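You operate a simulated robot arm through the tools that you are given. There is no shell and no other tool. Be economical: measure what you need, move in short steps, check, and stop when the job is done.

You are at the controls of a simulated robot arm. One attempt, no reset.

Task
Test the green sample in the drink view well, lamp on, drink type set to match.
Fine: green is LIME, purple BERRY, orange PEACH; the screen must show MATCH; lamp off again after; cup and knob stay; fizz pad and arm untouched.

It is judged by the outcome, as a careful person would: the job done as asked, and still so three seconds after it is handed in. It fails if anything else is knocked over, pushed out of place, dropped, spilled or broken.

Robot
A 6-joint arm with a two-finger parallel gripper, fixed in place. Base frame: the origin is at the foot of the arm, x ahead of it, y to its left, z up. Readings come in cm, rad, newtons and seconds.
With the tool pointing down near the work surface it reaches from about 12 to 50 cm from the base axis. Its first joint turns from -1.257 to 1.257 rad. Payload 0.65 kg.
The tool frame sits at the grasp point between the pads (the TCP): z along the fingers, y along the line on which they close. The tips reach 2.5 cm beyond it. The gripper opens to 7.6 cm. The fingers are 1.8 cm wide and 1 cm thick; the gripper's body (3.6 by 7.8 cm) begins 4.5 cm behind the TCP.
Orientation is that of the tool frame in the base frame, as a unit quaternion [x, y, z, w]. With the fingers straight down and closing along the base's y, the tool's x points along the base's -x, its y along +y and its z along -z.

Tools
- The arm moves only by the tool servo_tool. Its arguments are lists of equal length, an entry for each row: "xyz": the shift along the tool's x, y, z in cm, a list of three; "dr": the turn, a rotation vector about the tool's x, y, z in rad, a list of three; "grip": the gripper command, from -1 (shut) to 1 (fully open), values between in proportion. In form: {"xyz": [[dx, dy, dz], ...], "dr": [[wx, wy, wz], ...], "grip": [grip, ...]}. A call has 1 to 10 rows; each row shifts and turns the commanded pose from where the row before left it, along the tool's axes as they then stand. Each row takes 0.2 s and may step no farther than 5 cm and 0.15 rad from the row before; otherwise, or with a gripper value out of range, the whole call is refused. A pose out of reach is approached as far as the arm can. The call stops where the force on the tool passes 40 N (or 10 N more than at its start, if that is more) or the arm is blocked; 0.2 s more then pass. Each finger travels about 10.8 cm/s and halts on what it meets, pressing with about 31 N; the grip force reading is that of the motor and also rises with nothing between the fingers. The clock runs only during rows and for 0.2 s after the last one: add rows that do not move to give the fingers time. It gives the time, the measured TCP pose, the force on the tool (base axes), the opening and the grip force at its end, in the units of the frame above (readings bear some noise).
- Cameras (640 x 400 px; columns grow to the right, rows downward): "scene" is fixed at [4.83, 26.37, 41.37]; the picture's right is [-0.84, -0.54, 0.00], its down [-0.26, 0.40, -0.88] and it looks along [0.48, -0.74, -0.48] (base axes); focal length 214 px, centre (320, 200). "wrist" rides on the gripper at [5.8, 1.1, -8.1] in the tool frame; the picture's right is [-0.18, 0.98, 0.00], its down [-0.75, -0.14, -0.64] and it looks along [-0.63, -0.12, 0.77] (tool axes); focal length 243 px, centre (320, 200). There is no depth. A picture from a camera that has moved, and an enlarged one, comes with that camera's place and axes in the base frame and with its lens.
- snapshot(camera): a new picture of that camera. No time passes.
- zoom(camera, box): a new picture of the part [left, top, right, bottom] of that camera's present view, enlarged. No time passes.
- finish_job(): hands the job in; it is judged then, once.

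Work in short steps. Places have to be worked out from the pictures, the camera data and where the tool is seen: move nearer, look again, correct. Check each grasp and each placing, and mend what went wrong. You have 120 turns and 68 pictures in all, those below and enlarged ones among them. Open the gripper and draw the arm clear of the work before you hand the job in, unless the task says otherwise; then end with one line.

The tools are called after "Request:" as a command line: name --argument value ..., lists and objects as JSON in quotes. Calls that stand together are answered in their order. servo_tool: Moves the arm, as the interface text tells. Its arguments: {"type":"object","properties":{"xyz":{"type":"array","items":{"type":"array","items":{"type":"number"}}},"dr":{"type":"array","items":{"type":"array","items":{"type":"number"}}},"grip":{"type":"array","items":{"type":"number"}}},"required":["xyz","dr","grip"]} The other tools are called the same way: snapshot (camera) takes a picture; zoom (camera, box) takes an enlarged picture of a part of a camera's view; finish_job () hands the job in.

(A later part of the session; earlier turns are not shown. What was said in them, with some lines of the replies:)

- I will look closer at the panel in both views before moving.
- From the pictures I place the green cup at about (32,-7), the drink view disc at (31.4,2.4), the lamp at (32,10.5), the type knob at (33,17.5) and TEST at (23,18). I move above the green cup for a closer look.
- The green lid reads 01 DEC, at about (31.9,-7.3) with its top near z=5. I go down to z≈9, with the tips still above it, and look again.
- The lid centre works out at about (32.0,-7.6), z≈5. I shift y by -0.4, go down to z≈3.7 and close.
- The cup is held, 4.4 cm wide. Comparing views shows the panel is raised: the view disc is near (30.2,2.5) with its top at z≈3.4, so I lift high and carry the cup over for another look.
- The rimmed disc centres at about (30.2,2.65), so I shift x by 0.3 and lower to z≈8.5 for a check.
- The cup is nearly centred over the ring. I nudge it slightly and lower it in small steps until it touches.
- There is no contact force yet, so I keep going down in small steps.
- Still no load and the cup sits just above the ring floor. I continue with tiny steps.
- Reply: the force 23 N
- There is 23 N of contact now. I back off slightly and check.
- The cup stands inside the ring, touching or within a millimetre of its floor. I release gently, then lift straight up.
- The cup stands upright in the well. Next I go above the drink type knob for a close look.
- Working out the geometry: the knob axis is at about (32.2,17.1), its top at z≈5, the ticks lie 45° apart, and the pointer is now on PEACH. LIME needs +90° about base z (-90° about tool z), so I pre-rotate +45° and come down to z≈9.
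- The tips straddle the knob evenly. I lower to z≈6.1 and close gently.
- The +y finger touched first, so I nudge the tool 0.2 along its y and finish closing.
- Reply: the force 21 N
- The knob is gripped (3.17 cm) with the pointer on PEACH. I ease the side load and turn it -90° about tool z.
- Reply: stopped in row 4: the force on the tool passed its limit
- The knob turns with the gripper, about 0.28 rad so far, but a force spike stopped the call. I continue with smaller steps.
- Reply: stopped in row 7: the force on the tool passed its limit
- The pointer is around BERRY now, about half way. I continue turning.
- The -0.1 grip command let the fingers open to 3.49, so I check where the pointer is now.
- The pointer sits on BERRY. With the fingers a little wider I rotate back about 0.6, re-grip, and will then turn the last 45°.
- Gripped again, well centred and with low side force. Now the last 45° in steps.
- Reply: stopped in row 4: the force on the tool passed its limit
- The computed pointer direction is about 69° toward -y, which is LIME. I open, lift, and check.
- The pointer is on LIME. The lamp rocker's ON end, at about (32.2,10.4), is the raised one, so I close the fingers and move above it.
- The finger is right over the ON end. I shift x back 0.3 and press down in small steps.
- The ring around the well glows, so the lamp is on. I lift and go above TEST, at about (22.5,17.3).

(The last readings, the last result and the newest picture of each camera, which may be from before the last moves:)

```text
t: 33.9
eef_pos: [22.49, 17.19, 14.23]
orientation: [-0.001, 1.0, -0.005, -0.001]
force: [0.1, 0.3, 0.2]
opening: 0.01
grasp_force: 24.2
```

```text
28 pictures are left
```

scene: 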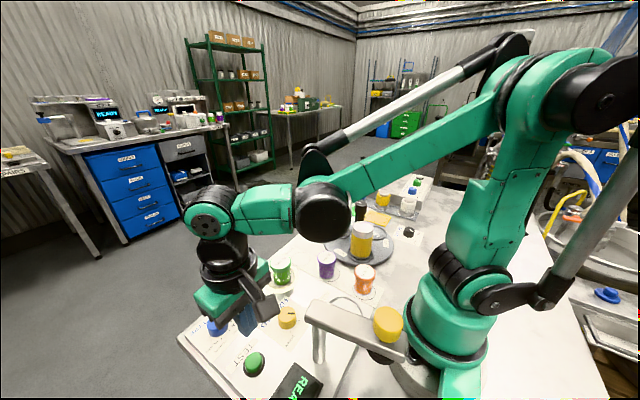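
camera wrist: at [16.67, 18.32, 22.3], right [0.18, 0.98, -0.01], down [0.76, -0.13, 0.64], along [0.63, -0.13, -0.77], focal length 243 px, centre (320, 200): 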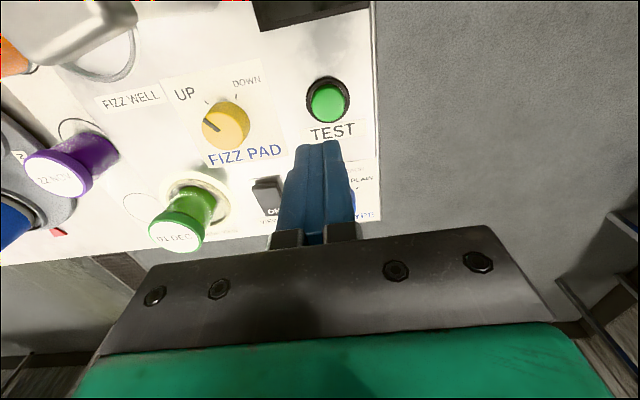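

The button is at about (22.5,17.5). I lower over it.

Request:
servo_tool --xyz '[[0, 0.25, 3], [0, 0, 3], [0, 0, 0.8], [0, 0, 0]]' --dr '[[0, 0, 0], [0, 0, 0], [0, 0, 0], [0, 0, 0]]' --grip '[-1, -1, -1, -1]'

Request:
zoom --camera "scene" --box '[190, 290, 350, 400]'

```text
t: 34.9
eef_pos: [22.67, 17.34, 7.49]
orientation: [-0.001, 1.0, -0.005, -0.002]
force: [0.2, -0.6, -0.3]
opening: 0.01
grasp_force: 23.5
```

```text
3.64 times, centred on (270, 345) of scene
camera zoom: at [4.83, 26.37, 41.37], right [-0.84, -0.54, 0.0], down [-0.26, 0.4, -0.88], along [0.48, -0.74, -0.48], focal length 780 px, centre (502, -327)
```

zoom: 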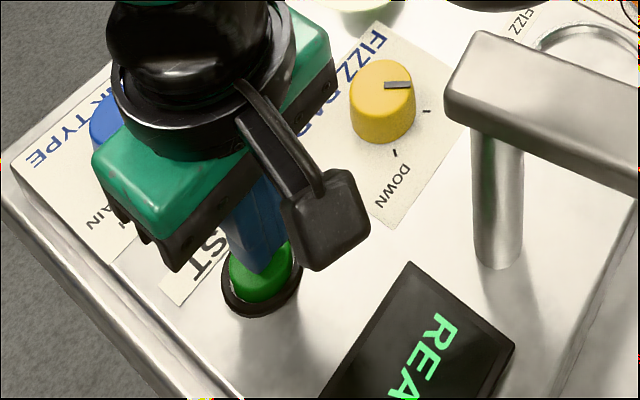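

The tip is just above the button. I press in small steps.

Request:
servo_tool --xyz '[[0.2, 0.1, 0.3], [0, 0, 0.2], [0, 0, 0.2], [0, 0, 0.15], [0, 0, 0]]' --dr '[[0, 0, 0], [0, 0, 0], [0, 0, 0], [0, 0, 0], [0, 0, 0]]' --grip '[-1, -1, -1, -1, -1]'

Request:
zoom --camera "scene" --box '[190, 290, 350, 400]'

```text
t: 36.1
eef_pos: [22.3, 17.65, 6.77]
orientation: [-0.001, 1.0, -0.005, -0.002]
force: [-0.3, -0.1, 0.0]
opening: 0.01
grasp_force: 23.4
```

```text
3.64 times, centred on (270, 345) of scene
camera zoom: at [4.83, 26.37, 41.37], right [-0.84, -0.54, 0.0], down [-0.26, 0.4, -0.88], along [0.48, -0.74, -0.48], focal length 780 px, centre (502, -327)
```

zoom: 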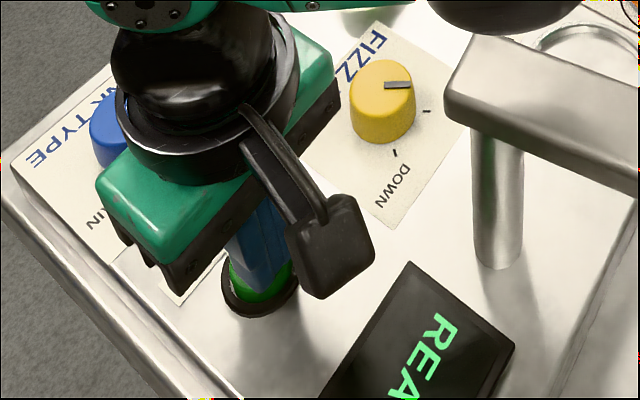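

Request:
servo_tool --xyz '[[0, 0, 0.15], [0, 0, 0.15], [0, 0, 0.15], [0, 0, 0]]' --dr '[[0, 0, 0], [0, 0, 0], [0, 0, 0], [0, 0, 0]]' --grip '[-1, -1, -1, -1]'

Request:
zoom --camera "scene" --box '[190, 290, 350, 400]'

```text
t: 37.1
eef_pos: [22.26, 17.69, 6.3]
orientation: [-0.001, 1.0, -0.006, -0.002]
force: [-0.5, 2.1, 2.3]
opening: 0.01
grasp_force: 23.6
```

```text
3.64 times, centred on (270, 345) of scene
camera zoom: at [4.83, 26.37, 41.38], right [-0.84, -0.54, 0.0], down [-0.26, 0.4, -0.88], along [0.48, -0.74, -0.48], focal length 780 px, centre (502, -327)
```

zoom: 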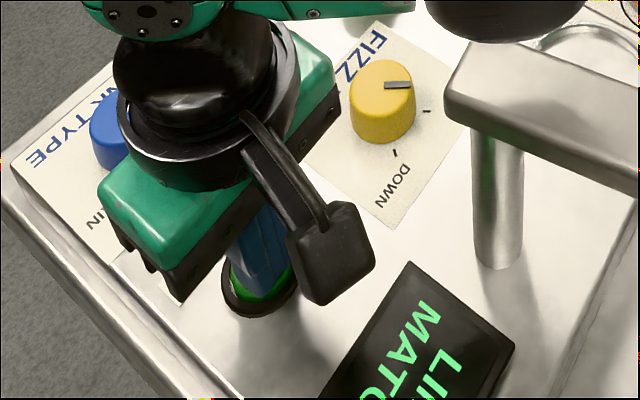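

The screen shows LIME MATCH. I lift and go above the near (OFF) end of the lamp rocker, at about (29.4,10.6).

Request:
servo_tool --xyz '[[0, 0, -3], [0, 0, -4], [-2.3, -2.3, 0], [-2.3, -2.3, 0], [-2.5, -2.4, 0], [0, 0, 2], [0, 0, 2], [0, 0, 0]]' --dr '[[0, 0, 0], [0, 0, 0], [0, 0, 0], [0, 0, 0], [0, 0, 0], [0, 0, 0], [0, 0, 0], [0, 0, 0]]' --grip '[-1, -1, -1, -1, -1, -1, -1, -1]'

Request:
snapshot --camera "wrist"

Request:
zoom --camera "scene" --box '[180, 250, 360, 400]'

```text
t: 38.9
eef_pos: [29.3, 10.74, 9.48]
orientation: [0.0, 1.0, -0.006, -0.002]
force: [1.0, 0.2, 0.4]
opening: 0.0
grasp_force: 23.3
```

```text
24 pictures are left
camera wrist: at [23.48, 11.91, 17.59], right [0.18, 0.98, -0.01], down [0.76, -0.13, 0.64], along [0.63, -0.13, -0.77], focal length 243 px, centre (320, 200)
```

wrist: 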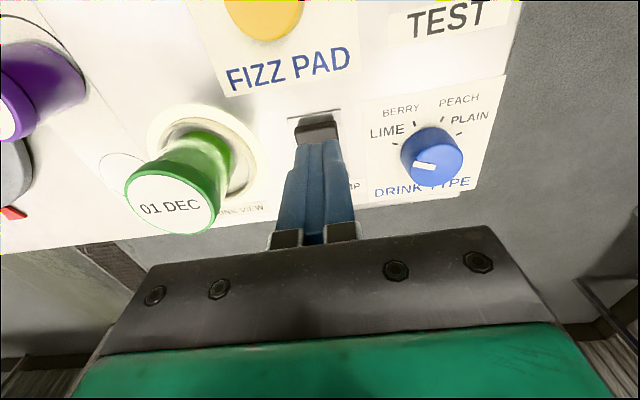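

```text
2.67 times, centred on (270, 325) of scene
camera zoom: at [4.83, 26.37, 41.37], right [-0.84, -0.54, 0.0], down [-0.26, 0.4, -0.88], along [0.48, -0.74, -0.48], focal length 572 px, centre (453, -133)
```

zoom: 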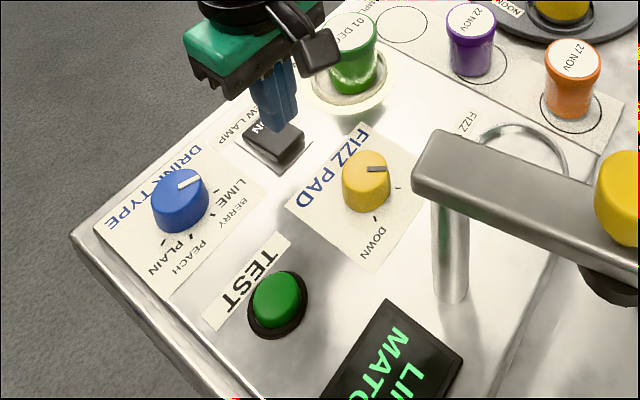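

I press the near end, in small steps.

Request:
servo_tool --xyz '[[0, -0.15, 1.5], [0, 0, 0.9], [0, 0, 0.2], [0, 0, 0.2], [0, 0, 0]]' --dr '[[0, 0, 0], [0, 0, 0], [0, 0, 0], [0, 0, 0], [0, 0, 0]]' --grip '[-1, -1, -1, -1, -1]'

Request:
zoom --camera "scene" --box '[190, 250, 310, 340]'

```text
t: 40.1
eef_pos: [29.36, 10.56, 6.52]
orientation: [-0.001, 1.0, -0.006, -0.003]
force: [-0.5, -0.5, 1.2]
opening: 0.0
grasp_force: 24.0
```

```text
4.44 times, centred on (250, 295) of scene
camera zoom: at [4.83, 26.37, 41.37], right [-0.84, -0.54, 0.0], down [-0.26, 0.4, -0.88], along [0.48, -0.74, -0.48], focal length 953 px, centre (631, -222)
```

zoom: 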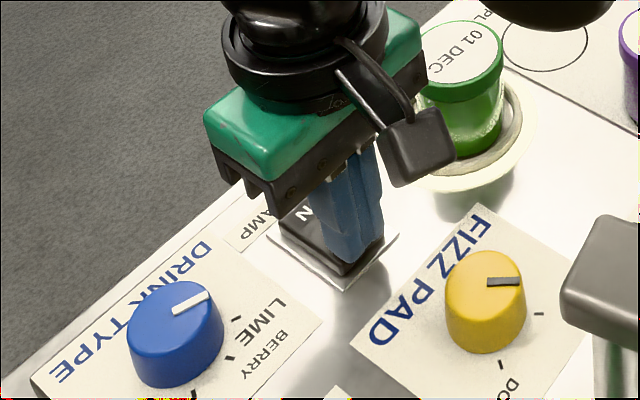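

The lamp still glows, so I press a little further.

Request:
servo_tool --xyz '[[0, 0, 0.15], [0, 0, 0.15], [0, 0, 0]]' --dr '[[0, 0, 0], [0, 0, 0], [0, 0, 0]]' --grip '[-1, -1, -1]'

Request:
zoom --camera "scene" --box '[190, 250, 310, 340]'

```text
t: 40.6
eef_pos: [29.33, 10.54, 6.38]
orientation: [0.0, 1.0, -0.004, -0.003]
force: [-0.5, 0.6, 16.4]
opening: 0.02
grasp_force: 24.0
stopped in row 2: the force on the tool passed its limit (the readings are from after the stop); the commanded pose is now the measured one
```

```text
4.44 times, centred on (250, 295) of scene
camera zoom: at [4.83, 26.36, 41.38], right [-0.84, -0.54, 0.0], down [-0.26, 0.4, -0.88], along [0.48, -0.74, -0.48], focal length 953 px, centre (631, -222)
```

zoom: 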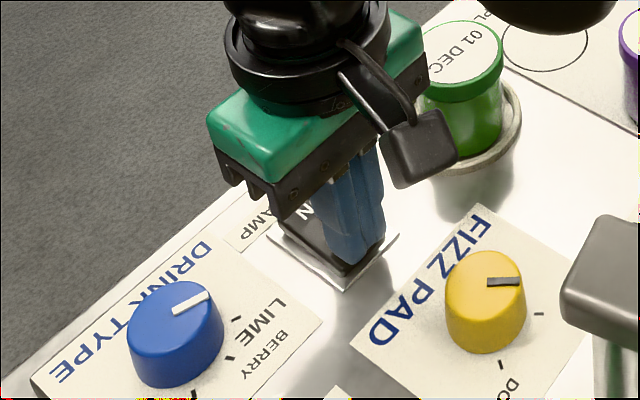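

The glow is gone, so the lamp is off. I lift straight up, retract near the start pose, and open the gripper.

Request:
servo_tool --xyz '[[0, 0, -3], [0, 0, -4.5], [0, 0, -4.5], [0, 0, -4.5], [1.5, -1, -4], [2, -1.5, -4], [2, -1.5, 0], [0, 0, 0], [0, 0, 0]]' --dr '[[0, 0, 0], [0, 0, 0], [0, 0, 0], [0, 0, 0], [0, 0, 0], [0, 0, 0], [0, 0, 0], [0, 0, 0], [0, 0, 0]]' --grip '[-1, -1, -1, -1, 0, 1, 1, 1, 1]'

Request:
snapshot --camera "wrist"

Request:
zoom --camera "scene" --box '[170, 220, 410, 400]'

```text
t: 42.6
eef_pos: [23.81, 6.76, 30.81]
orientation: [0.0, 1.0, -0.005, -0.002]
force: [-0.6, 0.2, -0.5]
opening: 7.6
grasp_force: 0.1
```

```text
20 pictures are left
camera wrist: at [17.92, 7.9, 38.89], right [0.18, 0.98, -0.01], down [0.76, -0.13, 0.64], along [0.63, -0.13, -0.77], focal length 243 px, centre (320, 200)
```

wrist: 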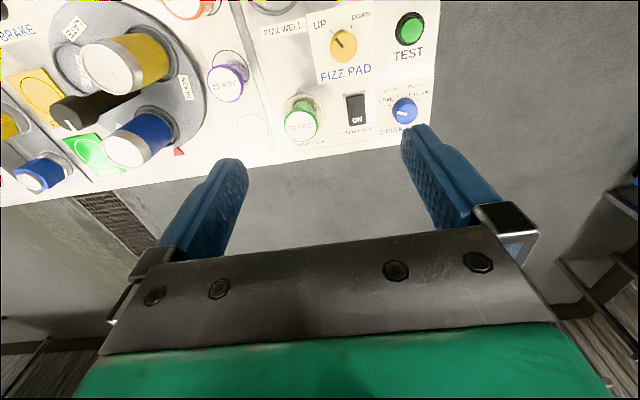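

```text
2.22 times, centred on (290, 310) of scene
camera zoom: at [4.83, 26.37, 41.37], right [-0.84, -0.54, 0.0], down [-0.26, 0.4, -0.88], along [0.48, -0.74, -0.48], focal length 477 px, centre (387, -44)
```

zoom: 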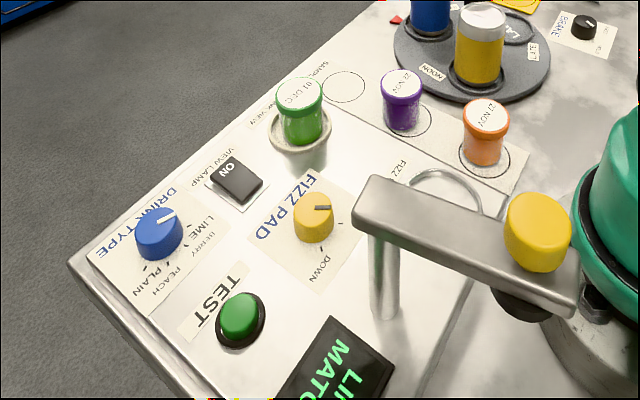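

The lamp is off, the cup is in the well, the knob is on LIME, the screen still shows the match, nothing else has moved, and the arm is clear with the gripper open. I hand it in.

Request:
finish_job

```text
The job is handed in.
```

The green sample was tested in the drink view well with the lamp on and drink type set to LIME; the visible part of the screen read "LI… MATC…" (LIME MATCH), the lamp is off again, cup and knob are still in place, and the fizz pad and arm were not touched.
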